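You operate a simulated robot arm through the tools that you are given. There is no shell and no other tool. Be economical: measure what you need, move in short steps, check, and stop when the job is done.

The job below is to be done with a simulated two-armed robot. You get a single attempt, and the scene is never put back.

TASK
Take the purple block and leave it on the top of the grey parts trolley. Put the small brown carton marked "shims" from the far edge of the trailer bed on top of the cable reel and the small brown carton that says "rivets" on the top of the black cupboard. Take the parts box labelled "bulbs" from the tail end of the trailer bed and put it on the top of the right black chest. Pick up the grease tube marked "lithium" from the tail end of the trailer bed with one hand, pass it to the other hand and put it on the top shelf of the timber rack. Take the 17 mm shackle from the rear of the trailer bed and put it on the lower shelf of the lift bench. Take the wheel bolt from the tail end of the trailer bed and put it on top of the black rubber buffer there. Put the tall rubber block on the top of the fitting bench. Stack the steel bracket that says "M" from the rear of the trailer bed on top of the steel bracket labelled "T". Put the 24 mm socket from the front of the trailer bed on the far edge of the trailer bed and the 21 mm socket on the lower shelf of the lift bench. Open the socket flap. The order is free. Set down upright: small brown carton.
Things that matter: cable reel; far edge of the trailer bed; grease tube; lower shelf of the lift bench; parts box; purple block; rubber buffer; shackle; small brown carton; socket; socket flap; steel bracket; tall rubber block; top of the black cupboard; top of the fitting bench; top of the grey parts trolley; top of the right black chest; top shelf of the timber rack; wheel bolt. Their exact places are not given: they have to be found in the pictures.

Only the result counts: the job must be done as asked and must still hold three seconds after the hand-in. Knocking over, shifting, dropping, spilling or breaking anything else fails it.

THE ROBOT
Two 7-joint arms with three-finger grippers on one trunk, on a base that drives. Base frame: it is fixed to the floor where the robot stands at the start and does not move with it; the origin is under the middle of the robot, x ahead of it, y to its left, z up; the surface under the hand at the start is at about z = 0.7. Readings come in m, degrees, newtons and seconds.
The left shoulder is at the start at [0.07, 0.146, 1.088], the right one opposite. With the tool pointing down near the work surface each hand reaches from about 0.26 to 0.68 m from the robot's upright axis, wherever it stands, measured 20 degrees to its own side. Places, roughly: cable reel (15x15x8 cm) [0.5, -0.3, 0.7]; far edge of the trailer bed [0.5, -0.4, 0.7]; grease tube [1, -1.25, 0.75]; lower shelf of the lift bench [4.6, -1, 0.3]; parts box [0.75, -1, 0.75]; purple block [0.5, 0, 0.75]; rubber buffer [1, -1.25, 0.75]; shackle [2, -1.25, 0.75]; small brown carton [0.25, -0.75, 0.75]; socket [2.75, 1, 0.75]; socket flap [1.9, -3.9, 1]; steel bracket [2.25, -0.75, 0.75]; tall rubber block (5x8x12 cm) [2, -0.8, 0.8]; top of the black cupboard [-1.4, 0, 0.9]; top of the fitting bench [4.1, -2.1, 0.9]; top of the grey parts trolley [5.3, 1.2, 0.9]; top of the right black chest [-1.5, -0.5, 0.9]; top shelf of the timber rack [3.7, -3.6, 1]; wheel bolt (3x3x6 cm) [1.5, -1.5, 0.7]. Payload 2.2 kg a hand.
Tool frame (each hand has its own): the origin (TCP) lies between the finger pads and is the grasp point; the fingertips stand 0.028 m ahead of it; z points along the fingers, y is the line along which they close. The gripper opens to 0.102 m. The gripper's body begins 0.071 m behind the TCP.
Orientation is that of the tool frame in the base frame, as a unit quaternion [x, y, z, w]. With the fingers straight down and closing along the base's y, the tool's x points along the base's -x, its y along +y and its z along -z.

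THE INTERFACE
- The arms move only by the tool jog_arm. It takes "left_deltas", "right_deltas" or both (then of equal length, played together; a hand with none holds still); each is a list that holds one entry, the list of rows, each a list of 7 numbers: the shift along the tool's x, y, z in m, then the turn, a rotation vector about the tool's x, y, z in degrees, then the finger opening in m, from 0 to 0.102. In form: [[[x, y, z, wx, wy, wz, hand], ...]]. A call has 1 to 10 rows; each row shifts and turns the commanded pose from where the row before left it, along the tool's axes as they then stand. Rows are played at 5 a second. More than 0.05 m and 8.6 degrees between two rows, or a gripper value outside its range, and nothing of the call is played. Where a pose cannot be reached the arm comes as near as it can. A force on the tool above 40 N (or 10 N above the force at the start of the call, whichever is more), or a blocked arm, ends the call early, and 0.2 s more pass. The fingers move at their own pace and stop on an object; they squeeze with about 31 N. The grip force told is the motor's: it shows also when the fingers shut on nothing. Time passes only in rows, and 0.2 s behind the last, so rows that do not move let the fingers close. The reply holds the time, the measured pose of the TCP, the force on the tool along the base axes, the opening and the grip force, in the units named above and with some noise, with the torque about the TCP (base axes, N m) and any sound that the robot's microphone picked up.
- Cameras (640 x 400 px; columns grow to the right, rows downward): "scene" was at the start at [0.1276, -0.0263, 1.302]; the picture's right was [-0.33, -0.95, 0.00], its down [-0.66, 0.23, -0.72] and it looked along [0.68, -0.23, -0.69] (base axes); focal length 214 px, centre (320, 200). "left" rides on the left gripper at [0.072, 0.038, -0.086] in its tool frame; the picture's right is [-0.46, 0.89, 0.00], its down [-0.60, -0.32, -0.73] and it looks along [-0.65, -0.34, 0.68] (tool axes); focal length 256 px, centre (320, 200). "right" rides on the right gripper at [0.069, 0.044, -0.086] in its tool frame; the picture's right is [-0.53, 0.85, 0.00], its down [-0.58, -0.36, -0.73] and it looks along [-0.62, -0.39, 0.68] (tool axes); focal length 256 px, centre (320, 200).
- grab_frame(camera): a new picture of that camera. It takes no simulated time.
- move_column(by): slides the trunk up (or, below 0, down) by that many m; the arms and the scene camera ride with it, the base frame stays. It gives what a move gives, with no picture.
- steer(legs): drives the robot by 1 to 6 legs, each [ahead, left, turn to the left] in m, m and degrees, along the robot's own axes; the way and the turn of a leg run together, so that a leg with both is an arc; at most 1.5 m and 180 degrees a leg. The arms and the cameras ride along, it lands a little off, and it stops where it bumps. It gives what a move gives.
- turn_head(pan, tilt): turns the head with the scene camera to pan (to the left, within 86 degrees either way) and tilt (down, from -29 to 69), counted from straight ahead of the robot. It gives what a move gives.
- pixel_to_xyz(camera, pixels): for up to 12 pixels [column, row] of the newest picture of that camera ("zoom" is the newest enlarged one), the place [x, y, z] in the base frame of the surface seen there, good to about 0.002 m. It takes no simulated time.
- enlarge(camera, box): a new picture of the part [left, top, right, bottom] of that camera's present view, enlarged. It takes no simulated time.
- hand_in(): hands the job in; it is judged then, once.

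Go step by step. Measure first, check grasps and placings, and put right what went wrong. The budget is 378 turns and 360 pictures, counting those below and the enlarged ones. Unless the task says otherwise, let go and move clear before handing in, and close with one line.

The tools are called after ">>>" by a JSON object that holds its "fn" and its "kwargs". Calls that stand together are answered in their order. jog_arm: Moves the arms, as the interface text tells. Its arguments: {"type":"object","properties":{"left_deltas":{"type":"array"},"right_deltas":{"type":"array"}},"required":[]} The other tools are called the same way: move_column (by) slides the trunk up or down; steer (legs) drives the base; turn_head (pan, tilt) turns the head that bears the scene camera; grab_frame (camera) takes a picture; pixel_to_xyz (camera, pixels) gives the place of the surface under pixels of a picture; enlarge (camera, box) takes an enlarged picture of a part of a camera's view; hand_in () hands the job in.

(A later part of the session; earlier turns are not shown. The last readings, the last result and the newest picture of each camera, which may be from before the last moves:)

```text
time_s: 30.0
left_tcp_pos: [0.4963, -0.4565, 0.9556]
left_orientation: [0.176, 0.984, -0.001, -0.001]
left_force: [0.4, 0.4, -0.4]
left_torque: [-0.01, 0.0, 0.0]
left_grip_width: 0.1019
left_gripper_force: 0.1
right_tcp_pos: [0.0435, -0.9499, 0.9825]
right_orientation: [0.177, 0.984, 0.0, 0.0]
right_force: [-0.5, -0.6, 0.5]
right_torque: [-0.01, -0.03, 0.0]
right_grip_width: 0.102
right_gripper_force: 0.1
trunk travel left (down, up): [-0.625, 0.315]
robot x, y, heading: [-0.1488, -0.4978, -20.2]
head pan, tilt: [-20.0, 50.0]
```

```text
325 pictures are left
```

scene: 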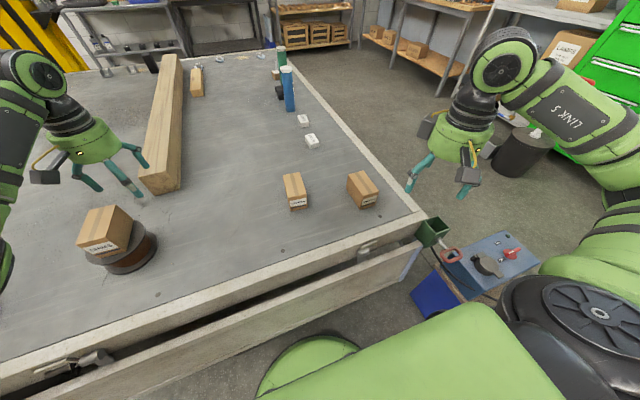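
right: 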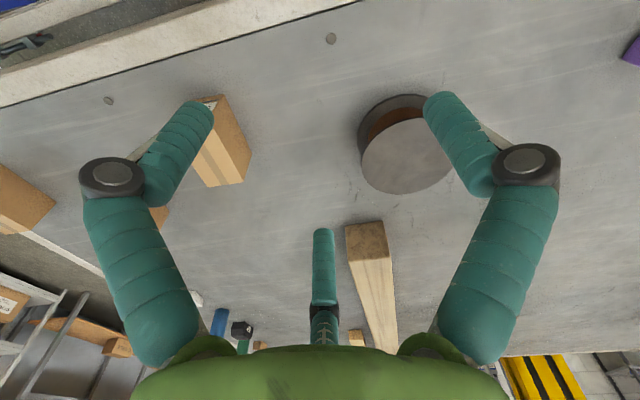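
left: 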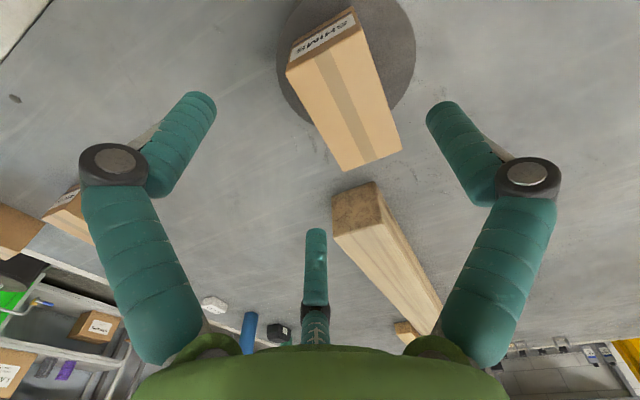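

Rivets is at (295,190) in the picture, centre (0.393,-0.821). I move the right hand over it.

>>> {"fn": "jog_arm", "kwargs": {"right_deltas": [[[-0.0354, 0.0286, 0, 0, 0, 2, 0.102], [-0.0354, 0.0286, 0, 0, 0, 0, 0.102], [-0.0354, 0.0286, 0, 0, 0, 0, 0.102], [-0.0354, 0.0286, 0, 0, 0, 0, 0.102], [-0.0354, 0.0286, 0, 0, 0, 0, 0.102], [-0.0354, 0.0286, 0, 0, 0, 0, 0.102], [-0.0354, 0.0286, 0, 0, 0, 0, 0.102], [-0.0354, 0.0286, 0.02, 0, 0, 0, 0.102], [0, 0, 0.045, 0, 0, 0, 0.102], [0, 0, 0.045, 0, 0, 0, 0.102]]]}}

>>> {"fn": "grab_frame", "kwargs": {"camera": "right"}}

```text
time_s: 32.2
left_tcp_pos: [0.4971, -0.4567, 0.9561]
left_orientation: [0.176, 0.984, -0.001, 0.0]
left_force: [-1.2, 0.7, -0.6]
left_torque: [0.02, 0.02, 0.0]
left_grip_width: 0.102
left_gripper_force: 0.0
right_tcp_pos: [0.3919, -0.8443, 0.8731]
right_orientation: [0.194, 0.981, 0.001, 0.001]
right_force: [-0.9, 0.8, 0.0]
right_torque: [0.02, 0.03, 0.0]
right_grip_width: 0.1018
right_gripper_force: 0.1
trunk travel left (down, up): [-0.625, 0.315]
robot x, y, heading: [-0.1501, -0.4964, -20.3]
head pan, tilt: [-20.0, 50.0]
```

```text
324 pictures are left
```

right: 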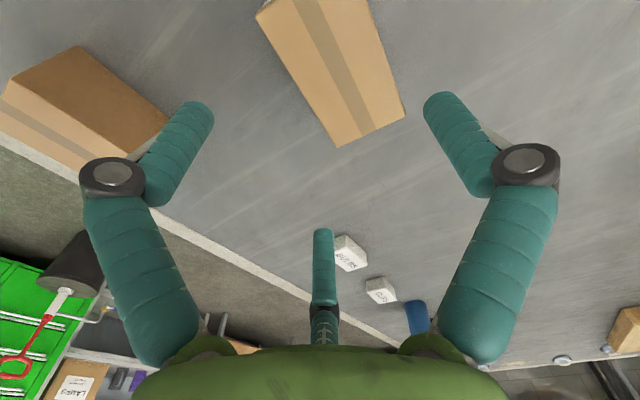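

Position is about 1 cm off; I correct it and descend.

>>> {"fn": "jog_arm", "kwargs": {"right_deltas": [[[0.008, 0.009, 0, 0, 0, 0, 0.102], [0, 0, 0.045, 0, 0, 0, 0.102], [0, 0, 0.045, 0, 0, 0, 0.102], [0, 0, 0.038, 0, 0, 0, 0.102], [0, 0, 0, 0, 0, 0, 0.102]]]}}

>>> {"fn": "grab_frame", "kwargs": {"camera": "right"}}

```text
time_s: 33.4
left_tcp_pos: [0.4958, -0.4567, 0.9568]
left_orientation: [0.175, 0.985, 0.0, 0.0]
left_force: [0.2, 0.1, 0.4]
left_torque: [0.0, -0.02, 0.03]
left_grip_width: 0.1018
left_gripper_force: 0.1
right_tcp_pos: [0.3872, -0.8304, 0.745]
right_orientation: [0.193, 0.981, 0.0, 0.001]
right_force: [-0.7, -0.1, 0.2]
right_torque: [-0.03, 0.01, 0.01]
right_grip_width: 0.1022
right_gripper_force: 0.0
trunk travel left (down, up): [-0.625, 0.315]
robot x, y, heading: [-0.1489, -0.4982, -20.1]
head pan, tilt: [-20.0, 50.0]
```

```text
323 pictures are left
```

right: 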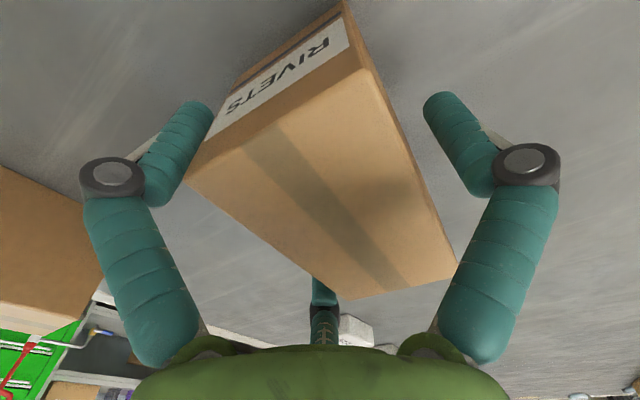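

Close on rivets, lift, and pull back to a carrying pose.

>>> {"fn": "jog_arm", "kwargs": {"right_deltas": [[[0, 0, 0, 0, 0, 0, 0.03], [0, 0, 0, 0, 0, 0, 0.03], [0, 0, 0, 0, 0, 0, 0.03], [0, 0, -0.04, 0, 0, 0, 0.03], [0, 0, -0.04, 0, 0, 0, 0.03], [0, 0, -0.04, 0, 0, 0, 0.03], [0, 0, -0.04, 0, 0, 0, 0.03], [0.045, -0.01, -0.01, 0, 0, 0, 0.03], [0.045, -0.01, -0.01, 0, 0, 0, 0.03], [0.045, -0.01, 0, 0, 0, 0, 0.03]]], "left_deltas": [[[0, 0, 0, 0, 0, 0, 0.102], [0, 0, 0, 0, 0, 0, 0.102], [0, 0, 0, 0, 0, 0, 0.102], [0, 0, 0, 0, 0, 0, 0.102], [0, 0, 0, 0, 0, 0, 0.102], [0, 0, 0, 0, 0, 0, 0.102], [0.04, 0, 0, 0, 0, 0, 0.102], [0.04, 0, 0, 0, 0, 0, 0.102], [0.04, 0, 0, 0, 0, 0, 0.102], [0.04, 0, 0, 0, 0, 0, 0.102]]]}}

>>> {"fn": "grab_frame", "kwargs": {"camera": "right"}}

>>> {"fn": "turn_head", "kwargs": {"pan": -80, "tilt": 35}}

>>> {"fn": "grab_frame", "kwargs": {"camera": "scene"}}

```text
time_s: 35.6
left_tcp_pos: [0.3431, -0.3995, 0.9575]
left_orientation: [0.176, 0.984, 0.0, 0.001]
left_force: [0.0, -0.2, 0.4]
left_torque: [0.0, -0.08, -0.02]
left_grip_width: 0.1022
left_gripper_force: 0.0
right_tcp_pos: [0.2514, -0.8072, 0.925]
right_orientation: [0.195, 0.981, 0.0, 0.001]
right_force: [-1.7, 0.9, -4.2]
right_torque: [-0.08, 0.01, -0.03]
right_grip_width: 0.0863
right_gripper_force: 31.3
trunk travel left (down, up): [-0.625, 0.315]
robot x, y, heading: [-0.1493, -0.4956, -20.2]
head pan, tilt: [-20.0, 50.0]
```

```text
322 pictures are left
```

right: 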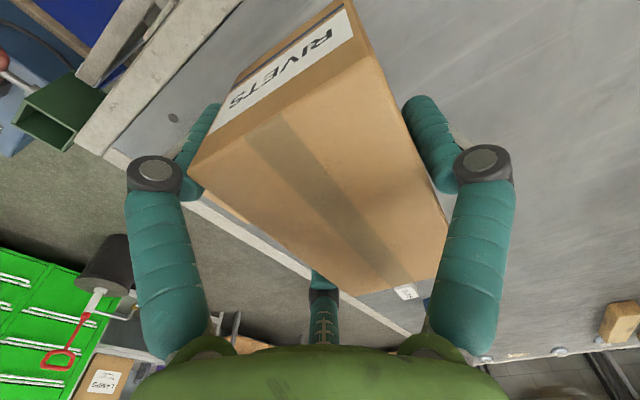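

```text
time_s: 36.9
left_tcp_pos: [0.3453, -0.3993, 0.9557]
left_orientation: [0.175, 0.985, -0.001, 0.0]
left_force: [-0.4, -0.5, 0.2]
left_torque: [0.0, -0.01, -0.02]
left_grip_width: 0.102
left_gripper_force: 0.0
right_tcp_pos: [0.2544, -0.8087, 0.924]
right_orientation: [0.193, 0.981, -0.001, 0.0]
right_force: [1.1, -0.4, -4.4]
right_torque: [-0.05, 0.01, 0.02]
right_grip_width: 0.0862
right_gripper_force: 31.2
trunk travel left (down, up): [-0.625, 0.315]
robot x, y, heading: [-0.1497, -0.4988, -20.5]
head pan, tilt: [-80.0, 35.0]
```

```text
321 pictures are left
```

scene: 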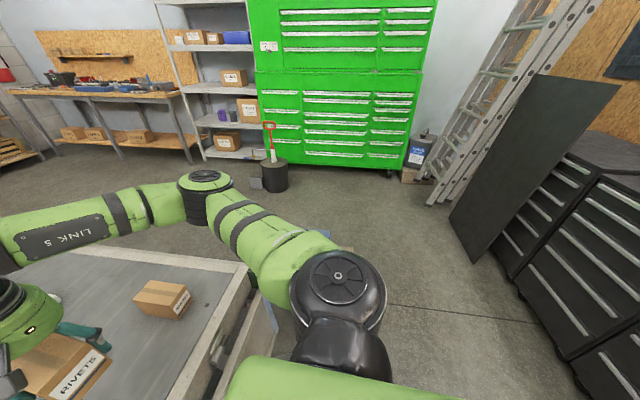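

Rivets is held. I back off 0.35 m and turn right to see the way to the tail, and look at the chests.

>>> {"fn": "steer", "kwargs": {"legs": [[-0.35, 0, 0], [0, 0, -60]]}}

>>> {"fn": "turn_head", "kwargs": {"pan": -75, "tilt": 25}}

>>> {"fn": "grab_frame", "kwargs": {"camera": "scene"}}

>>> {"fn": "turn_head", "kwargs": {"pan": 0, "tilt": 40}}

>>> {"fn": "grab_frame", "kwargs": {"camera": "scene"}}

```text
time_s: 41.8
left_tcp_pos: [-0.1389, -0.7596, 0.9566]
left_orientation: [0.642, 0.766, 0.0, 0.0]
left_force: [-0.2, 0.1, -0.1]
left_torque: [-0.02, -0.03, -0.03]
left_grip_width: 0.1017
left_gripper_force: 0.0
right_tcp_pos: [-0.5375, -0.8858, 0.9235]
right_orientation: [0.657, 0.754, -0.001, 0.0]
right_force: [-0.5, -0.3, -4.3]
right_torque: [0.01, 0.04, -0.03]
right_grip_width: 0.0863
right_gripper_force: 31.6
trunk travel left (down, up): [-0.625, 0.315]
robot x, y, heading: [-0.4728, -0.3776, -79.9]
head pan, tilt: [-80.0, 35.0]
```

```text
time_s: 42.5
left_tcp_pos: [-0.1394, -0.7607, 0.9567]
left_orientation: [0.643, 0.766, 0.0, 0.0]
left_force: [0.8, 0.2, 0.0]
left_torque: [0.01, 0.0, 0.0]
left_grip_width: 0.1021
left_gripper_force: 0.1
right_tcp_pos: [-0.5382, -0.8855, 0.9235]
right_orientation: [0.657, 0.754, 0.0, 0.0]
right_force: [0.3, 0.6, -3.5]
right_torque: [0.06, 0.07, -0.01]
right_grip_width: 0.0861
right_gripper_force: 30.9
trunk travel left (down, up): [-0.625, 0.315]
robot x, y, heading: [-0.4769, -0.3804, -80.2]
head pan, tilt: [-75.0, 25.0]
```

```text
320 pictures are left
```

scene: 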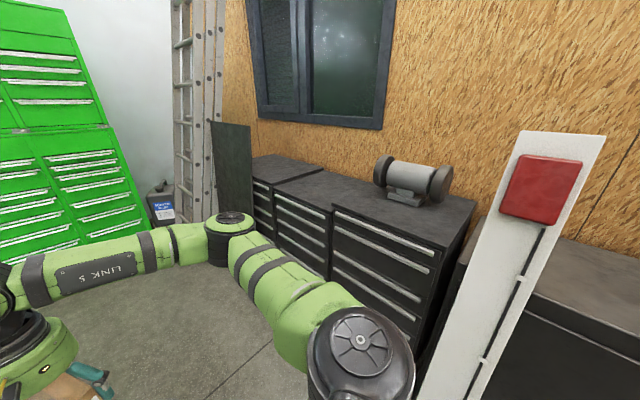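

```text
time_s: 44.0
left_tcp_pos: [-0.1378, -0.7602, 0.9567]
left_orientation: [0.643, 0.766, 0.0, 0.0]
left_force: [-0.1, 0.0, 0.1]
left_torque: [-0.02, 0.02, 0.0]
left_grip_width: 0.1022
left_gripper_force: 0.0
right_tcp_pos: [-0.5367, -0.8858, 0.9223]
right_orientation: [0.658, 0.753, 0.0, 0.0]
right_force: [-0.6, 0.0, -5.0]
right_torque: [0.04, 0.06, 0.0]
right_grip_width: 0.086
right_gripper_force: 31.1
trunk travel left (down, up): [-0.625, 0.315]
robot x, y, heading: [-0.4727, -0.378, -80.1]
head pan, tilt: [0.0, 40.0]
```

```text
319 pictures are left
```

scene: 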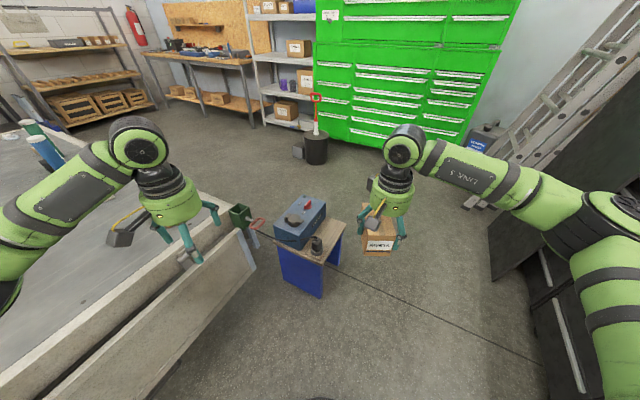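

Now I see the battery cart at (310,240). I measure it, the bucket and free floor.

>>> {"fn": "pixel_to_xyz", "kwargs": {"camera": "scene", "pixels": [[345, 222], [282, 292], [322, 297], [335, 260], [253, 265], [316, 165], [300, 155], [400, 350], [330, 190], [180, 200], [490, 200], [232, 195]]}}

>>> {"fn": "turn_head", "kwargs": {"pan": -80, "tilt": 30}}

>>> {"fn": "grab_frame", "kwargs": {"camera": "scene"}}

>>> {"fn": "pixel_to_xyz", "kwargs": {"camera": "scene", "pixels": [[390, 180], [420, 220], [290, 180], [340, 190], [500, 170], [600, 290], [560, 240], [480, 320], [400, 330], [540, 80], [420, 370], [270, 150]]}}

```text
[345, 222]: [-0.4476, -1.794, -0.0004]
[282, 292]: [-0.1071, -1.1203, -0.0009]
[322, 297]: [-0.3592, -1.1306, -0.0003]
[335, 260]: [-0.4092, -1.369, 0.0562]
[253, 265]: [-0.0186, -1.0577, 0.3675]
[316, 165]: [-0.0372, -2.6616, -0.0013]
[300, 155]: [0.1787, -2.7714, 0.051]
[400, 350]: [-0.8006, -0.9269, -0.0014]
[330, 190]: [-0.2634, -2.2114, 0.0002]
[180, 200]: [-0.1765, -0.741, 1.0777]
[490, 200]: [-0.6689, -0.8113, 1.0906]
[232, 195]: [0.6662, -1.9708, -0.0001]
```

```text
time_s: 45.5
left_tcp_pos: [-0.138, -0.761, 0.9569]
left_orientation: [0.643, 0.766, 0.001, 0.0]
left_force: [0.9, 0.0, 0.9]
left_torque: [0.03, -0.01, 0.03]
left_grip_width: 0.1018
left_gripper_force: 0.1
right_tcp_pos: [-0.5375, -0.8846, 0.923]
right_orientation: [0.658, 0.753, 0.0, 0.0]
right_force: [-0.3, -0.1, -3.6]
right_torque: [0.02, 0.07, -0.01]
right_grip_width: 0.0863
right_gripper_force: 31.3
trunk travel left (down, up): [-0.625, 0.315]
robot x, y, heading: [-0.4741, -0.3764, -80.2]
head pan, tilt: [-80.0, 30.0]
```

```text
318 pictures are left
```

scene: 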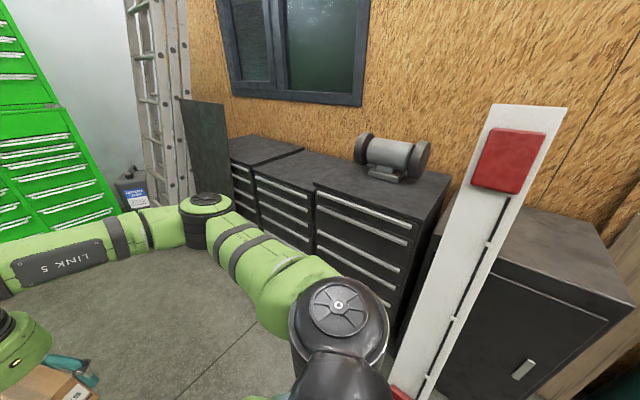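

```text
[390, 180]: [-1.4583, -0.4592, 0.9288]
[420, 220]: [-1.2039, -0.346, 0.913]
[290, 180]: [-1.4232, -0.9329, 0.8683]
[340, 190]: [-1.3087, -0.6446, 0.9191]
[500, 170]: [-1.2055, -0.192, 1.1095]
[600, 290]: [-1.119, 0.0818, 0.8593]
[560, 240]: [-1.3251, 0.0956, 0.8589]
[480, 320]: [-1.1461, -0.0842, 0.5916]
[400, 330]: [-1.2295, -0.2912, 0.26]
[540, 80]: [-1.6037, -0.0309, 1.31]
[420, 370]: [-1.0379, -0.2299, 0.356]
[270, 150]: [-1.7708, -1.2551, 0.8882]
```

The cupboard top (600,290) is z≈0.859, front edge x≈-1.1; the chest with the grinder (y≈-0.3 to -0.65, z≈0.92) is the right chest; a white board leans between them. I turn to face them (heading 180) and look.

>>> {"fn": "steer", "kwargs": {"legs": [[0, 0, -100]]}}

>>> {"fn": "turn_head", "kwargs": {"pan": -15, "tilt": 35}}

>>> {"fn": "grab_frame", "kwargs": {"camera": "scene"}}

```text
time_s: 50.1
left_tcp_pos: [-0.9025, -0.6503, 0.957]
left_orientation: [1.0, 0.008, 0.0, 0.0]
left_force: [-0.1, -0.3, -0.3]
left_torque: [-0.02, -0.02, 0.01]
left_grip_width: 0.1019
left_gripper_force: 0.0
right_tcp_pos: [-0.9631, -0.2362, 0.9231]
right_orientation: [1.0, -0.01, 0.0, 0.0]
right_force: [-0.6, 0.1, -4.8]
right_torque: [0.08, -0.06, 0.0]
right_grip_width: 0.0864
right_gripper_force: 31.7
trunk travel left (down, up): [-0.625, 0.315]
robot x, y, heading: [-0.4726, -0.379, -179.4]
head pan, tilt: [-80.0, 30.0]
```

```text
time_s: 51.5
left_tcp_pos: [-0.9024, -0.6501, 0.9552]
left_orientation: [1.0, 0.008, 0.0, 0.0]
left_force: [-0.7, -0.4, 0.7]
left_torque: [-0.04, -0.03, 0.01]
left_grip_width: 0.1021
left_gripper_force: 0.1
right_tcp_pos: [-0.9642, -0.2367, 0.9221]
right_orientation: [1.0, -0.01, 0.001, 0.0]
right_force: [-0.6, 0.1, -3.8]
right_torque: [0.04, -0.05, -0.01]
right_grip_width: 0.0862
right_gripper_force: 30.8
trunk travel left (down, up): [-0.625, 0.315]
robot x, y, heading: [-0.4731, -0.3786, -179.1]
head pan, tilt: [-15.0, 35.0]
```

```text
317 pictures are left
```

scene: 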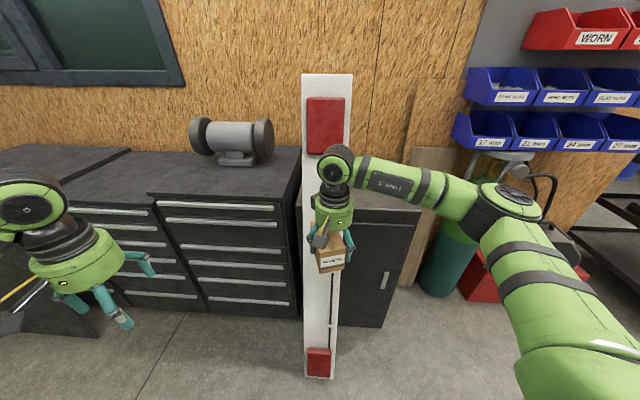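

I measure the cupboard's top corners, board, and chest top.

>>> {"fn": "pixel_to_xyz", "kwargs": {"camera": "scene", "pixels": [[370, 200], [415, 213], [375, 215], [310, 75], [350, 80], [320, 365], [335, 300], [160, 195], [295, 160], [250, 195], [205, 165], [415, 285]]}}

>>> {"fn": "enlarge", "kwargs": {"camera": "scene", "box": [280, 140, 440, 260]}}

```text
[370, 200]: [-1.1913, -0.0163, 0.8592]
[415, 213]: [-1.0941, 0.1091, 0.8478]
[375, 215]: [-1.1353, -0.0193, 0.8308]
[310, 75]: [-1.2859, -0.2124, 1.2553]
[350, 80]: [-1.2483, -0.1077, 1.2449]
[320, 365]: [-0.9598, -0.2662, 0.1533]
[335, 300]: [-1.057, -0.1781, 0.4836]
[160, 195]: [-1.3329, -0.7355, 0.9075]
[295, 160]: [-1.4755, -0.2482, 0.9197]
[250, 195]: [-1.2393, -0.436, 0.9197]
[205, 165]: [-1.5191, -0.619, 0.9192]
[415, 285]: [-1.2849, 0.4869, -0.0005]
```

```text
3.33 times, centred on (360, 200) of scene
```

zoom: 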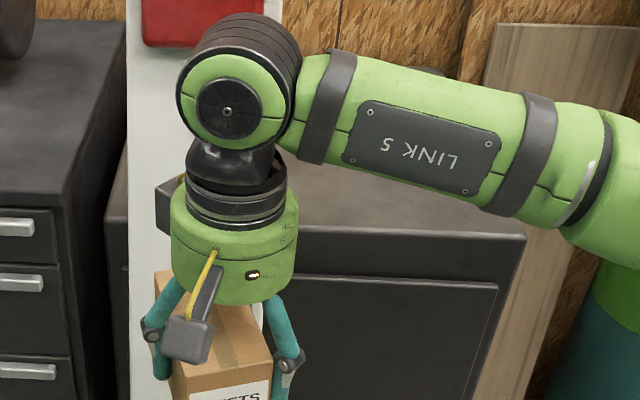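

The room is aligned with the trailer (turned -20°), and the leaning board's foot blocks the straight approach. I go to (-0.63, 0.07), heading 196, and reach the cupboard top at about (-1.22, 0.06) from its right side.

>>> {"fn": "steer", "kwargs": {"legs": [[0, -0.45, 0], [0, 0, 15], [0.15, 0.04, 0]]}}

>>> {"fn": "turn_head", "kwargs": {"pan": -15, "tilt": 45}}

>>> {"fn": "grab_frame", "kwargs": {"camera": "scene"}}

```text
time_s: 56.0
left_tcp_pos: [-0.9589, -0.388, 0.9574]
left_orientation: [0.991, 0.134, 0.0, 0.0]
left_force: [0.5, -0.1, 0.3]
left_torque: [-0.01, 0.01, 0.0]
left_grip_width: 0.1018
left_gripper_force: 0.2
right_tcp_pos: [-1.1206, -0.0022, 0.925]
right_orientation: [0.993, 0.116, 0.0, 0.001]
right_force: [0.0, -0.2, -3.9]
right_torque: [0.07, -0.02, 0.0]
right_grip_width: 0.0861
right_gripper_force: 30.4
trunk travel left (down, up): [-0.625, 0.315]
robot x, y, heading: [-0.6139, -0.0191, -164.8]
head pan, tilt: [-15.0, 35.0]
```

```text
time_s: 56.7
left_tcp_pos: [-0.9586, -0.3879, 0.9566]
left_orientation: [0.991, 0.135, 0.001, -0.001]
left_force: [-0.8, 0.7, -0.8]
left_torque: [-0.02, 0.0, -0.02]
left_grip_width: 0.1019
left_gripper_force: 0.2
right_tcp_pos: [-1.1228, -0.0023, 0.9236]
right_orientation: [0.993, 0.116, 0.0, 0.0]
right_force: [0.3, 0.3, -4.2]
right_torque: [0.07, -0.02, 0.0]
right_grip_width: 0.0862
right_gripper_force: 30.5
trunk travel left (down, up): [-0.625, 0.315]
robot x, y, heading: [-0.6106, -0.0169, -164.6]
head pan, tilt: [-15.0, 45.0]
```

```text
315 pictures are left
```

scene: 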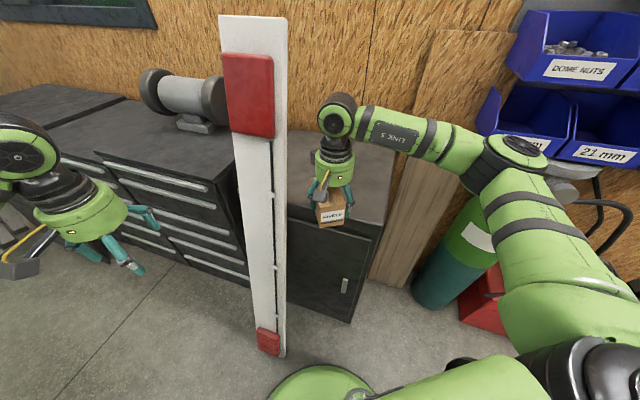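

Right TCP is 12 cm from the target. I move over the cupboard top and look.

>>> {"fn": "jog_arm", "kwargs": {"right_deltas": [[[0, 0, -0.02, 0, 0, 0, 0.03], [-0.026, -0.0327, 0, 0, 0, 0, 0.03], [-0.026, -0.0327, 0, 0, 0, 0, 0.03], [-0.026, -0.0327, 0, 0, 0, 0, 0.03], [0, 0, 0, 0, 0, 0, 0.03]]]}}

>>> {"fn": "enlarge", "kwargs": {"camera": "scene", "box": [260, 110, 420, 250]}}

>>> {"fn": "pixel_to_xyz", "kwargs": {"camera": "zoom", "pixels": [[60, 250], [400, 340], [500, 260], [520, 120], [100, 100], [200, 300]]}}

```text
time_s: 57.9
left_tcp_pos: [-0.9587, -0.3878, 0.9576]
left_orientation: [0.991, 0.135, -0.001, -0.001]
left_force: [0.6, 0.0, -0.1]
left_torque: [0.0, 0.02, 0.0]
left_grip_width: 0.1019
left_gripper_force: 0.0
right_tcp_pos: [-1.221, 0.0741, 0.9441]
right_orientation: [0.993, 0.117, -0.001, 0.0]
right_force: [0.3, 0.2, -4.1]
right_torque: [0.08, -0.02, 0.02]
right_grip_width: 0.086
right_gripper_force: 31.3
trunk travel left (down, up): [-0.625, 0.315]
robot x, y, heading: [-0.6137, -0.0185, -164.8]
head pan, tilt: [-15.0, 45.0]
```

```text
2.86 times, centred on (340, 180) of scene
```

zoom: 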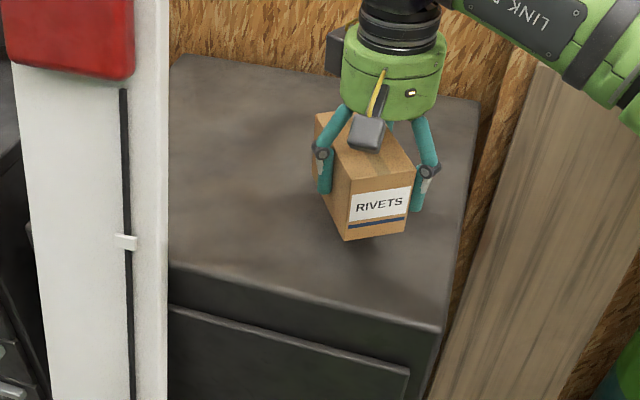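

```text
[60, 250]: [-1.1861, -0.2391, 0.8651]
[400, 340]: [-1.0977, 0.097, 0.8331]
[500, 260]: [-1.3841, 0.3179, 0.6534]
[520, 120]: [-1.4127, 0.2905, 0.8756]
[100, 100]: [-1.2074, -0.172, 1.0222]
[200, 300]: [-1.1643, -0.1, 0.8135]
```

The carton is over the cupboard top. I lower 4 cm, release and rise, then back up.

>>> {"fn": "jog_arm", "kwargs": {"right_deltas": [[[0, 0, 0.03, 0, 0, 0, 0.03], [0, 0, 0.007, 0, 0, 0, 0.03], [0, 0, 0.003, 0, 0, 0, 0.03], [0, 0, 0, 0, 0, 0, 0.03]]]}}

```text
time_s: 58.9
left_tcp_pos: [-0.9582, -0.3879, 0.958]
left_orientation: [0.991, 0.134, -0.001, -0.001]
left_force: [0.9, 0.6, 1.0]
left_torque: [0.03, 0.01, -0.02]
left_grip_width: 0.1021
left_gripper_force: 0.1
right_tcp_pos: [-1.2192, 0.0732, 0.9071]
right_orientation: [0.993, 0.116, -0.002, 0.001]
right_force: [-6.2, 1.8, 12.2]
right_torque: [0.09, -0.24, -0.01]
right_grip_width: 0.0862
right_gripper_force: 31.2
trunk travel left (down, up): [-0.625, 0.315]
robot x, y, heading: [-0.6106, -0.0191, -164.3]
head pan, tilt: [-15.0, 45.0]
```

It rests (12 N upward). Open, rise and retract.

>>> {"fn": "jog_arm", "kwargs": {"right_deltas": [[[0, 0, 0, 0, 0, 0, 0.102], [0, 0, 0, 0, 0, 0, 0.102], [0, 0, -0.03, 0, 0, 0, 0.102], [0, 0, -0.045, 0, 0, 0, 0.102], [0, 0, -0.045, 0, 0, 0, 0.102], [0.045, 0.01, 0, 0, 0, 0, 0.102], [0.045, 0.01, 0, 0, 0, 0, 0.102], [0.045, 0, 0, 0, 0, 0, 0.102]]]}}

>>> {"fn": "enlarge", "kwargs": {"camera": "scene", "box": [260, 110, 420, 250]}}

```text
time_s: 60.7
left_tcp_pos: [-0.9575, -0.3886, 0.9576]
left_orientation: [0.991, 0.133, -0.001, 0.0]
left_force: [0.7, 0.4, -0.3]
left_torque: [-0.01, 0.02, 0.03]
left_grip_width: 0.1021
left_gripper_force: 0.0
right_tcp_pos: [-1.0816, 0.0845, 1.0211]
right_orientation: [0.993, 0.115, 0.0, 0.0]
right_force: [0.6, 0.2, 0.0]
right_torque: [-0.03, 0.04, 0.04]
right_grip_width: 0.1018
right_gripper_force: 0.0
trunk travel left (down, up): [-0.625, 0.315]
robot x, y, heading: [-0.6125, -0.0203, -164.7]
head pan, tilt: [-15.0, 45.0]
```

```text
2.86 times, centred on (340, 180) of scene
```

zoom: 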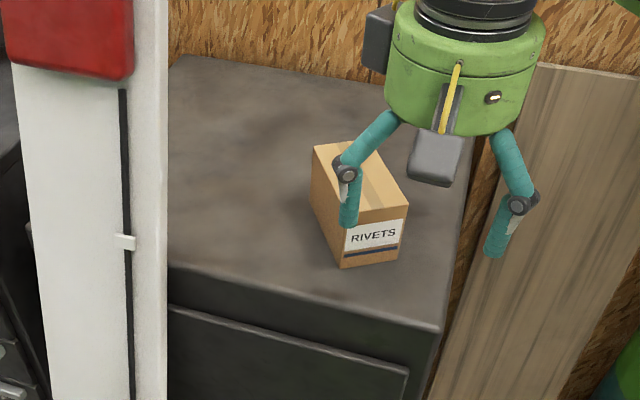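

Rivets stands on the cupboard. Now I drive round the battery cart to the trailer's tail for the bulbs box.

>>> {"fn": "steer", "kwargs": {"legs": [[-0.25, 0, 0], [0, 0, 75], [0.95, -0.48, 0], [1.1, 0, 0], [0, 0, 90], [1.2, 0, 0]]}}

>>> {"fn": "turn_head", "kwargs": {"pan": 60, "tilt": 30}}

>>> {"fn": "grab_frame", "kwargs": {"camera": "scene"}}

```text
time_s: 85.5
left_tcp_pos: [0.7955, -1.6059, 0.9548]
left_orientation: [-0.041, 0.999, 0.0, 0.0]
left_force: [-0.1, -0.1, 0.0]
left_torque: [-0.01, -0.01, 0.0]
left_grip_width: 0.1017
left_gripper_force: 0.1
right_tcp_pos: [0.8308, -2.0926, 1.0209]
right_orientation: [-0.022, 1.0, 0.0, 0.0]
right_force: [0.0, 0.5, 0.6]
right_torque: [0.02, 0.0, -0.01]
right_grip_width: 0.1021
right_gripper_force: 0.0
trunk travel left (down, up): [-0.625, 0.315]
robot x, y, heading: [0.3859, -1.9031, 4.6]
head pan, tilt: [-15.0, 45.0]
```

```text
time_s: 87.0
left_tcp_pos: [0.7972, -1.6054, 0.9558]
left_orientation: [-0.041, 0.999, 0.0, 0.0]
left_force: [0.4, -0.2, -0.4]
left_torque: [-0.04, 0.0, 0.0]
left_grip_width: 0.102
left_gripper_force: 0.0
right_tcp_pos: [0.8314, -2.0929, 1.0218]
right_orientation: [-0.023, 1.0, 0.0, 0.0]
right_force: [-0.2, -0.3, -0.8]
right_torque: [-0.01, -0.01, 0.0]
right_grip_width: 0.102
right_gripper_force: 0.2
trunk travel left (down, up): [-0.625, 0.315]
robot x, y, heading: [0.3849, -1.9057, 4.6]
head pan, tilt: [60.0, 30.0]
```

```text
312 pictures are left
```

scene: 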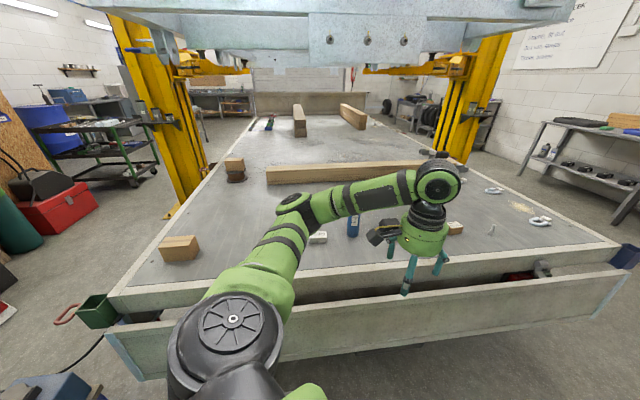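

I measure the tailgate and the bed's tail edge to see how close I may drive.

>>> {"fn": "pixel_to_xyz", "kwargs": {"camera": "scene", "pixels": [[330, 335], [340, 355], [500, 300], [200, 290], [318, 236], [180, 240], [352, 222], [540, 222], [490, 190], [330, 275], [620, 240], [130, 300]]}}

>>> {"fn": "enlarge", "kwargs": {"camera": "scene", "box": [300, 140, 580, 290]}}

```text
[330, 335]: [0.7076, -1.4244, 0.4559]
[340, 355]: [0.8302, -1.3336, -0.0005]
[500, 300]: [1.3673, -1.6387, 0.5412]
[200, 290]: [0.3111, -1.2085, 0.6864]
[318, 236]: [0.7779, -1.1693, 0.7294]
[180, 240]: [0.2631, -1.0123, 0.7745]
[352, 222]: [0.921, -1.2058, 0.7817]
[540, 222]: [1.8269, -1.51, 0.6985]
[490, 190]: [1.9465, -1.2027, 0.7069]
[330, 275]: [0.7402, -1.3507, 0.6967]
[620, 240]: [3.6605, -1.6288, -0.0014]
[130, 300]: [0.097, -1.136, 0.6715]
```

```text
2.29 times, centred on (440, 215) of scene
```

zoom: 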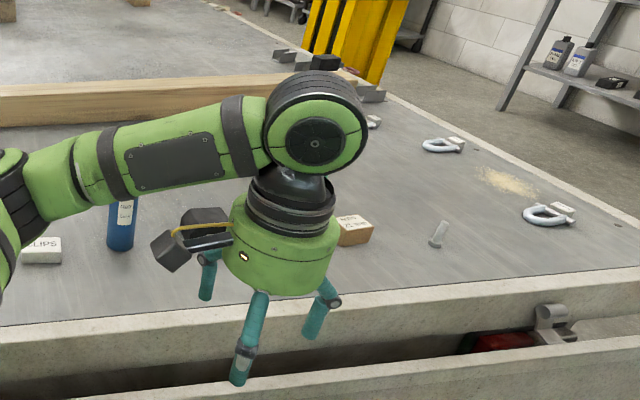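

Bed tail edge is at t≈-1.02 (trailer frame), the folded tailgate at -1.10; the box at (318,236) is "clips", so bulbs is the one near (0.60,-1.06). I turn to face the bed and drive up, stopping with ~3 cm spare.

>>> {"fn": "steer", "kwargs": {"legs": [[0, 0, 65.4], [0.26, -0.067, 0]]}}

>>> {"fn": "turn_head", "kwargs": {"pan": 0, "tilt": 52}}

>>> {"fn": "grab_frame", "kwargs": {"camera": "scene"}}

```text
time_s: 91.8
left_tcp_pos: [0.4195, -1.1857, 0.9567]
left_orientation: [-0.584, 0.812, -0.001, 0.001]
left_force: [0.4, 0.1, -0.4]
left_torque: [-0.01, -0.01, 0.01]
left_grip_width: 0.1021
left_gripper_force: 0.0
right_tcp_pos: [0.8792, -1.3451, 1.0227]
right_orientation: [-0.569, 0.822, 0.0, 0.001]
right_force: [-0.7, 0.1, -0.2]
right_torque: [-0.03, 0.02, -0.02]
right_grip_width: 0.1018
right_gripper_force: 0.1
trunk travel left (down, up): [-0.625, 0.315]
robot x, y, heading: [0.5284, -1.6778, 71.3]
head pan, tilt: [60.0, 30.0]
```

```text
time_s: 93.1
left_tcp_pos: [0.4188, -1.1847, 0.9562]
left_orientation: [-0.584, 0.812, -0.001, 0.001]
left_force: [0.4, 0.5, 0.2]
left_torque: [0.01, 0.05, 0.0]
left_grip_width: 0.102
left_gripper_force: 0.2
right_tcp_pos: [0.8804, -1.3444, 1.021]
right_orientation: [-0.57, 0.822, 0.0, 0.0]
right_force: [1.1, 0.7, 0.3]
right_torque: [-0.02, 0.02, 0.01]
right_grip_width: 0.102
right_gripper_force: 0.0
trunk travel left (down, up): [-0.625, 0.315]
robot x, y, heading: [0.5308, -1.6764, 71.5]
head pan, tilt: [0.0, 52.0]
```

```text
310 pictures are left
```

scene: 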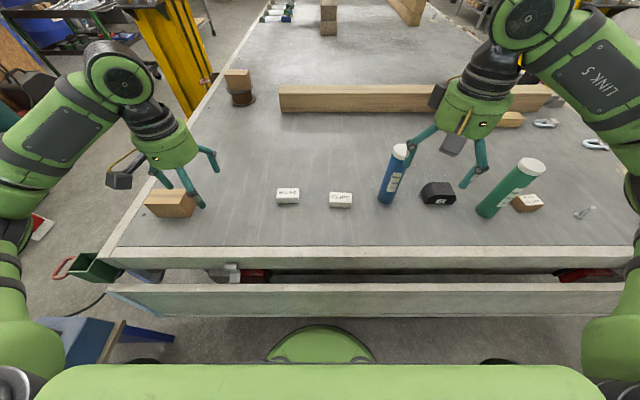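

>>> {"fn": "enlarge", "kwargs": {"camera": "scene", "box": [240, 120, 440, 245]}}

>>> {"fn": "enlarge", "kwargs": {"camera": "scene", "box": [420, 80, 640, 230]}}

>>> {"fn": "pixel_to_xyz", "kwargs": {"camera": "scene", "pixels": [[278, 191], [299, 191], [278, 200], [298, 200], [399, 149], [385, 198], [531, 162], [485, 212], [437, 188], [582, 214], [528, 200], [590, 208]]}}

```text
3.20 times, centred on (340, 182) of scene
```

zoom: 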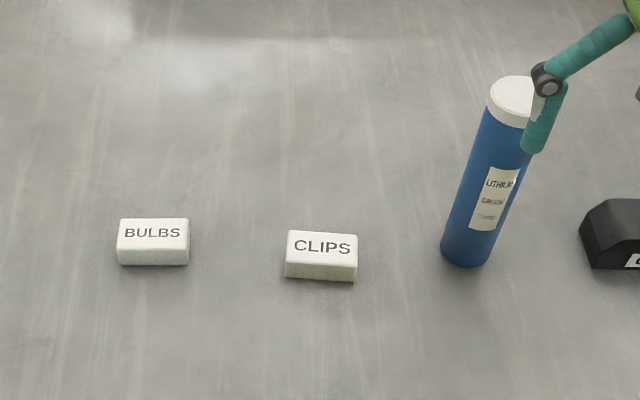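

```text
2.67 times, centred on (530, 155) of scene
```

zoom: 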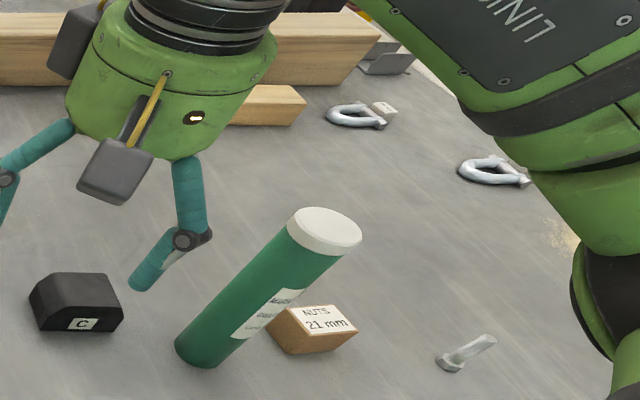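

```text
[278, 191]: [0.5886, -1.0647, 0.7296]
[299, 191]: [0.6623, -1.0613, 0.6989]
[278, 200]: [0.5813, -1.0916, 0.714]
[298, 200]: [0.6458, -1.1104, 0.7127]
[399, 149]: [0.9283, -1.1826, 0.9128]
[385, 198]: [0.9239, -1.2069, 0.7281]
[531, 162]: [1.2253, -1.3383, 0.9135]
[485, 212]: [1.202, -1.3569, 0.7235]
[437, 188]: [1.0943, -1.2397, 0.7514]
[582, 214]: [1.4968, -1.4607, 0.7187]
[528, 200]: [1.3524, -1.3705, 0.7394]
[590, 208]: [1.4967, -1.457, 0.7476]
```

Bulbs at (288,195), lithium is the blue tube at (0.927,-1.195), the buffer "C" at (437,193), the wheel bolt at (585,212). I measure bulbs' corners.

>>> {"fn": "enlarge", "kwargs": {"camera": "scene", "box": [260, 170, 320, 215]}}

>>> {"fn": "pixel_to_xyz", "kwargs": {"camera": "zoom", "pixels": [[185, 205], [405, 205], [185, 285], [405, 280], [295, 245]]}}

```text
8.89 times, centred on (290, 192) of scene
```

zoom: 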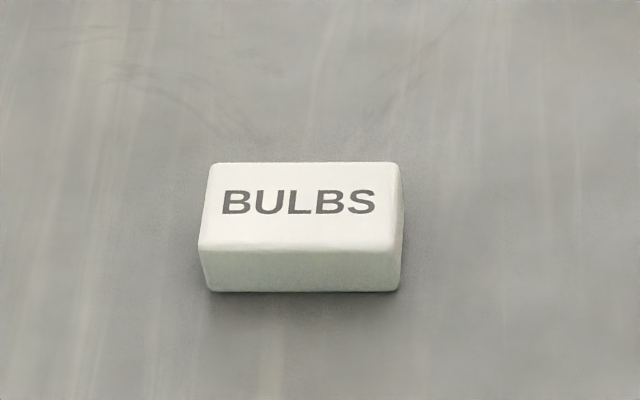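

```text
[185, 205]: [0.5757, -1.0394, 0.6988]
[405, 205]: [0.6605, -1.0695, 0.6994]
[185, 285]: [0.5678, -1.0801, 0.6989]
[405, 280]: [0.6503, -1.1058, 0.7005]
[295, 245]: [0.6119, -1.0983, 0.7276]
```

>>> {"fn": "pixel_to_xyz", "kwargs": {"camera": "zoom", "pixels": [[300, 205], [215, 205], [388, 205], [300, 168], [300, 242], [300, 285]]}}

```text
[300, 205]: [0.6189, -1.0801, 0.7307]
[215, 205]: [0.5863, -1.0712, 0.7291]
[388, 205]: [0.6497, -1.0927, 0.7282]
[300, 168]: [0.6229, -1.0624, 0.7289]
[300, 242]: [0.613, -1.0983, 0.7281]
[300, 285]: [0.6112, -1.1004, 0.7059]
```

Bulbs is centred (0.6185,-1.081), 7×4 cm. Fingers sit at 120°, so a 30° turn of the tool lets one finger take the near side and two the far side. I move the left hand there.

>>> {"fn": "jog_arm", "kwargs": {"left_deltas": [[[-0.0344, -0.0313, 0, 0, 0, 0, 0.102], [-0.0344, -0.0313, 0, 0, 0, 0, 0.102], [-0.0344, -0.0313, 0, 0, 0, 0, 0.102], [-0.0344, -0.0313, 0, 0, 0, 0, 0.102], [-0.0344, -0.0313, 0, 0, 0, 0, 0.102], [0, 0, 0.03, 0, 0, 7.5, 0.102], [0, 0, 0.03, 0, 0, 7.5, 0.102], [0, 0, 0.03, 0, 0, 7.5, 0.102], [0, 0, 0.03, 0, 0, 7.5, 0.102], [0, 0, 0, 0, 0, 0, 0.102]]]}}

>>> {"fn": "grab_frame", "kwargs": {"camera": "left"}}

```text
time_s: 95.3
left_tcp_pos: [0.6223, -1.072, 0.8385]
left_orientation: [-0.353, 0.936, 0.0, 0.001]
left_force: [0.8, -0.1, 0.3]
left_torque: [0.0, 0.02, 0.02]
left_grip_width: 0.1022
left_gripper_force: 0.1
right_tcp_pos: [0.8805, -1.3455, 1.0237]
right_orientation: [-0.569, 0.822, -0.001, 0.0]
right_force: [-0.4, -0.8, 0.5]
right_torque: [-0.01, 0.03, 0.04]
right_grip_width: 0.1023
right_gripper_force: 0.1
trunk travel left (down, up): [-0.625, 0.315]
robot x, y, heading: [0.5333, -1.678, 71.4]
head pan, tilt: [0.0, 52.0]
```

```text
306 pictures are left
```

left: 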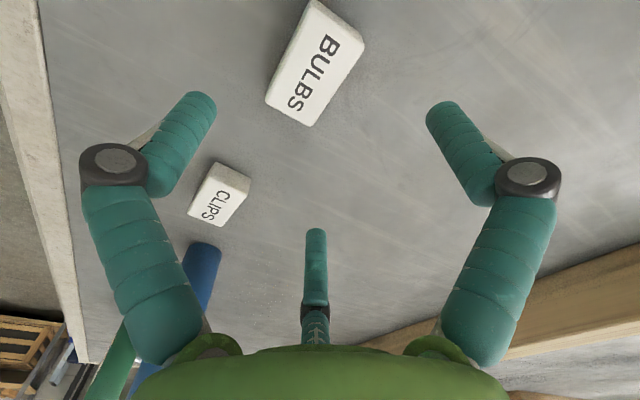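

Alignment looks right. Descend 10.6 cm and check.

>>> {"fn": "jog_arm", "kwargs": {"left_deltas": [[[0, 0, 0.04, 0, 0, 0, 0.102], [0, 0, 0.04, 0, 0, 0, 0.102], [0, 0, 0.026, 0, 0, 0, 0.102], [0, 0, 0, 0, 0, 0, 0.102]]]}}

>>> {"fn": "grab_frame", "kwargs": {"camera": "left"}}

```text
time_s: 96.3
left_tcp_pos: [0.6216, -1.0713, 0.7324]
left_orientation: [-0.354, 0.935, 0.001, 0.001]
left_force: [0.0, -0.4, -0.2]
left_torque: [-0.01, -0.01, 0.01]
left_grip_width: 0.102
left_gripper_force: 0.1
right_tcp_pos: [0.8793, -1.3454, 1.022]
right_orientation: [-0.569, 0.822, 0.0, 0.0]
right_force: [-0.1, 0.5, 0.3]
right_torque: [0.0, -0.03, 0.02]
right_grip_width: 0.102
right_gripper_force: 0.0
trunk travel left (down, up): [-0.625, 0.315]
robot x, y, heading: [0.5297, -1.6766, 71.6]
head pan, tilt: [0.0, 52.0]
```

```text
305 pictures are left
```

left: 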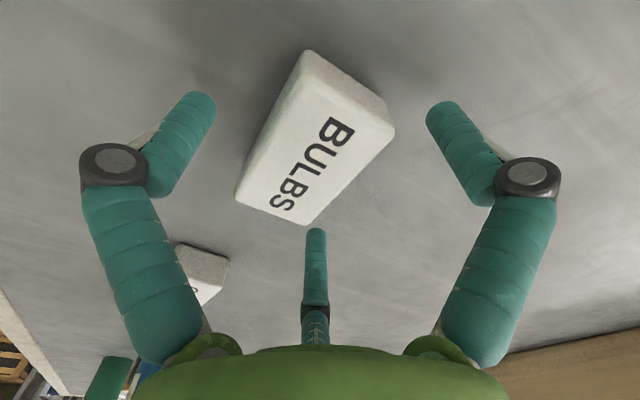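

Close and lift bulbs.

>>> {"fn": "jog_arm", "kwargs": {"left_deltas": [[[0, 0, 0, 0, 0, 0, 0.02], [0, 0, 0, 0, 0, 0, 0.02], [0, 0, 0, 0, 0, 0, 0.02], [0, 0, 0, 0, 0, 0, 0.02], [0, 0, -0.04, 0, 0, 0, 0.02], [0, 0, -0.05, 0, 0, 0, 0.02], [0, 0, -0.05, 0, 0, 0, 0.02], [0, 0, -0.05, 0, 0, 0, 0.02], [0.035, 0.02, -0.03, 0, 0, 0, 0.02], [0.035, 0.02, 0, 0, 0, 0, 0.02]]]}}

>>> {"fn": "grab_frame", "kwargs": {"camera": "left"}}

```text
refused: row 9 steps farther than a row can; nothing moved
```

```text
304 pictures are left
```

left: 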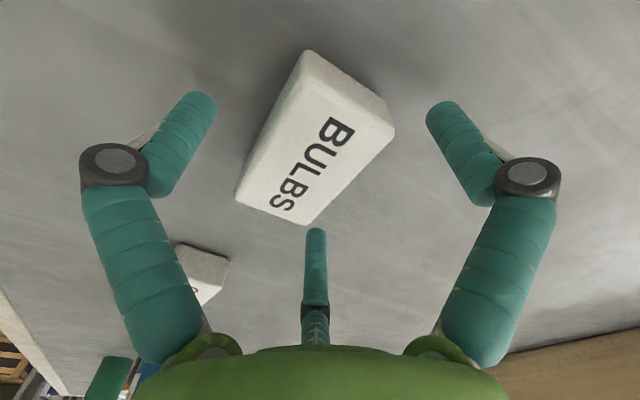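

One row was too long; I repeat it with smaller steps.

>>> {"fn": "jog_arm", "kwargs": {"left_deltas": [[[0, 0, 0, 0, 0, 0, 0.02], [0, 0, 0, 0, 0, 0, 0.02], [0, 0, 0, 0, 0, 0, 0.02], [0, 0, 0, 0, 0, 0, 0.02], [0, 0, -0.04, 0, 0, 0, 0.02], [0, 0, -0.045, 0, 0, 0, 0.02], [0, 0, -0.045, 0, 0, 0, 0.02], [0, 0, -0.045, 0, 0, 0, 0.02], [0.035, 0.02, -0.02, 0, 0, 0, 0.02], [0.035, 0.02, -0.02, 0, 0, 0, 0.02]]]}}

>>> {"fn": "grab_frame", "kwargs": {"camera": "left"}}

```text
time_s: 98.5
left_tcp_pos: [0.5433, -1.0881, 0.9442]
left_orientation: [-0.355, 0.935, 0.001, 0.0]
left_force: [-0.7, 0.8, 0.3]
left_torque: [0.03, -0.03, 0.01]
left_grip_width: 0.0628
left_gripper_force: 31.4
right_tcp_pos: [0.8783, -1.3451, 1.0224]
right_orientation: [-0.57, 0.822, 0.001, 0.002]
right_force: [0.4, 0.0, 0.8]
right_torque: [0.02, -0.03, 0.0]
right_grip_width: 0.102
right_gripper_force: 0.1
trunk travel left (down, up): [-0.625, 0.315]
robot x, y, heading: [0.5346, -1.6814, 71.6]
head pan, tilt: [0.0, 52.0]
```

```text
303 pictures are left
```

left: 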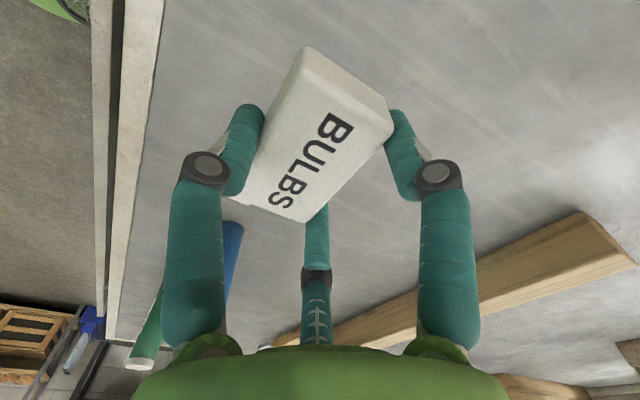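

Bulbs is held. I back out, turn to face the far side and drive toward the chests, then look before approaching (a dark panel leans near there).

>>> {"fn": "steer", "kwargs": {"legs": [[-0.35, 0, 0], [0, 0, 108.5], [1.2, 0, 0]]}}

>>> {"fn": "turn_head", "kwargs": {"pan": -50, "tilt": 30}}

>>> {"fn": "grab_frame", "kwargs": {"camera": "scene"}}

```text
time_s: 111.1
left_tcp_pos: [-1.3632, -2.1541, 0.9447]
left_orientation: [0.963, -0.268, 0.0, 0.0]
left_force: [0.0, 0.5, -1.2]
left_torque: [0.0, -0.02, 0.0]
left_grip_width: 0.0625
left_gripper_force: 30.3
right_tcp_pos: [-1.219, -1.7556, 1.0228]
right_orientation: [1.0, -0.027, 0.0, 0.0]
right_force: [0.0, 0.3, 0.6]
right_torque: [-0.03, 0.01, 0.01]
right_grip_width: 0.1022
right_gripper_force: 0.1
trunk travel left (down, up): [-0.625, 0.315]
robot x, y, heading: [-0.7925, -1.9828, 178.8]
head pan, tilt: [0.0, 52.0]
```

```text
time_s: 112.3
left_tcp_pos: [-1.3642, -2.1533, 0.9444]
left_orientation: [0.963, -0.268, 0.001, 0.0]
left_force: [-0.1, -0.1, -0.8]
left_torque: [0.02, -0.01, 0.02]
left_grip_width: 0.0627
left_gripper_force: 31.5
right_tcp_pos: [-1.2187, -1.7564, 1.0226]
right_orientation: [1.0, -0.027, 0.001, -0.001]
right_force: [-0.4, -0.3, 0.3]
right_torque: [0.01, 0.04, -0.02]
right_grip_width: 0.1018
right_gripper_force: 0.1
trunk travel left (down, up): [-0.625, 0.315]
robot x, y, heading: [-0.7993, -1.9847, 178.7]
head pan, tilt: [-50.0, 30.0]
```

```text
302 pictures are left
```

scene: 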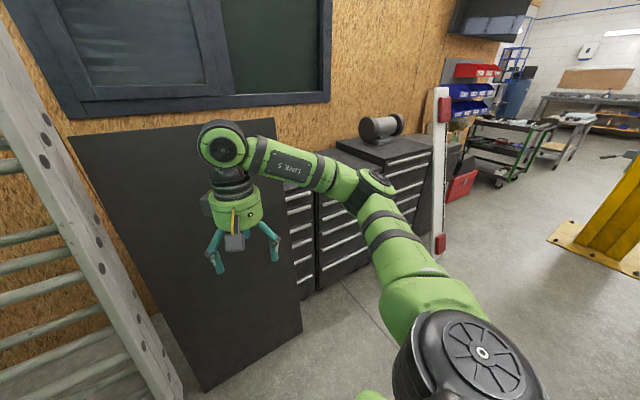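

I measure panel, ladder, grinder and chest here.

>>> {"fn": "pixel_to_xyz", "kwargs": {"camera": "scene", "pixels": [[273, 124], [80, 140], [298, 325], [208, 385], [100, 230], [170, 380], [365, 143], [405, 150], [430, 150], [345, 152], [385, 135], [375, 165]]}}

>>> {"fn": "enlarge", "kwargs": {"camera": "scene", "box": [310, 90, 470, 200]}}

```text
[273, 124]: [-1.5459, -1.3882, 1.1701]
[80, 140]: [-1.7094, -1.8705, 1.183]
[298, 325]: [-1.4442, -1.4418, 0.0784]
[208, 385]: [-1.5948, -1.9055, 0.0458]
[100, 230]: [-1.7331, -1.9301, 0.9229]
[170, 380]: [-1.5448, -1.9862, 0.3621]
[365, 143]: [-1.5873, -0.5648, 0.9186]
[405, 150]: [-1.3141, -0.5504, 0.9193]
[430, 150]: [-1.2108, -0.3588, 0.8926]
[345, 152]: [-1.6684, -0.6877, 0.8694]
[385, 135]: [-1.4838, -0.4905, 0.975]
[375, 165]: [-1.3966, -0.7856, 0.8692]
```

```text
3.64 times, centred on (390, 145) of scene
```

zoom: 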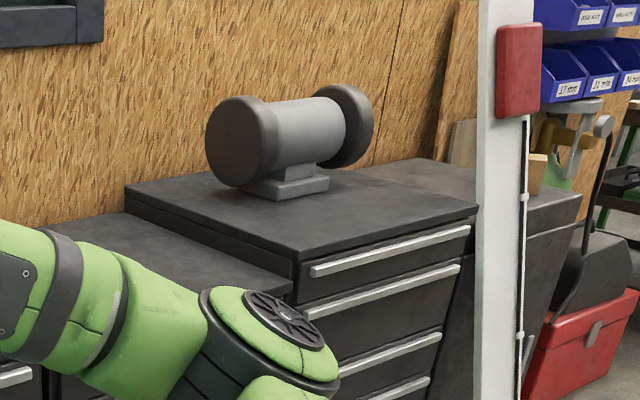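

>>> {"fn": "pixel_to_xyz", "kwargs": {"camera": "zoom", "pixels": [[298, 252], [135, 196], [470, 212], [272, 194], [325, 190], [240, 150], [350, 120], [230, 210], [300, 225], [390, 210]]}}

```text
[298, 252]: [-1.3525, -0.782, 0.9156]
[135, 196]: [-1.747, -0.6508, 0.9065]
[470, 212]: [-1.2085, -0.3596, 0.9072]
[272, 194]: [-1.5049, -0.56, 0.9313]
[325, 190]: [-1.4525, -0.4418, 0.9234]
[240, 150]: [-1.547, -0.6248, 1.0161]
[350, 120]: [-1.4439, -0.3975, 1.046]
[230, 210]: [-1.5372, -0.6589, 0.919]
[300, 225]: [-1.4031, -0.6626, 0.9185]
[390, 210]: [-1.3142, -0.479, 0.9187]
```

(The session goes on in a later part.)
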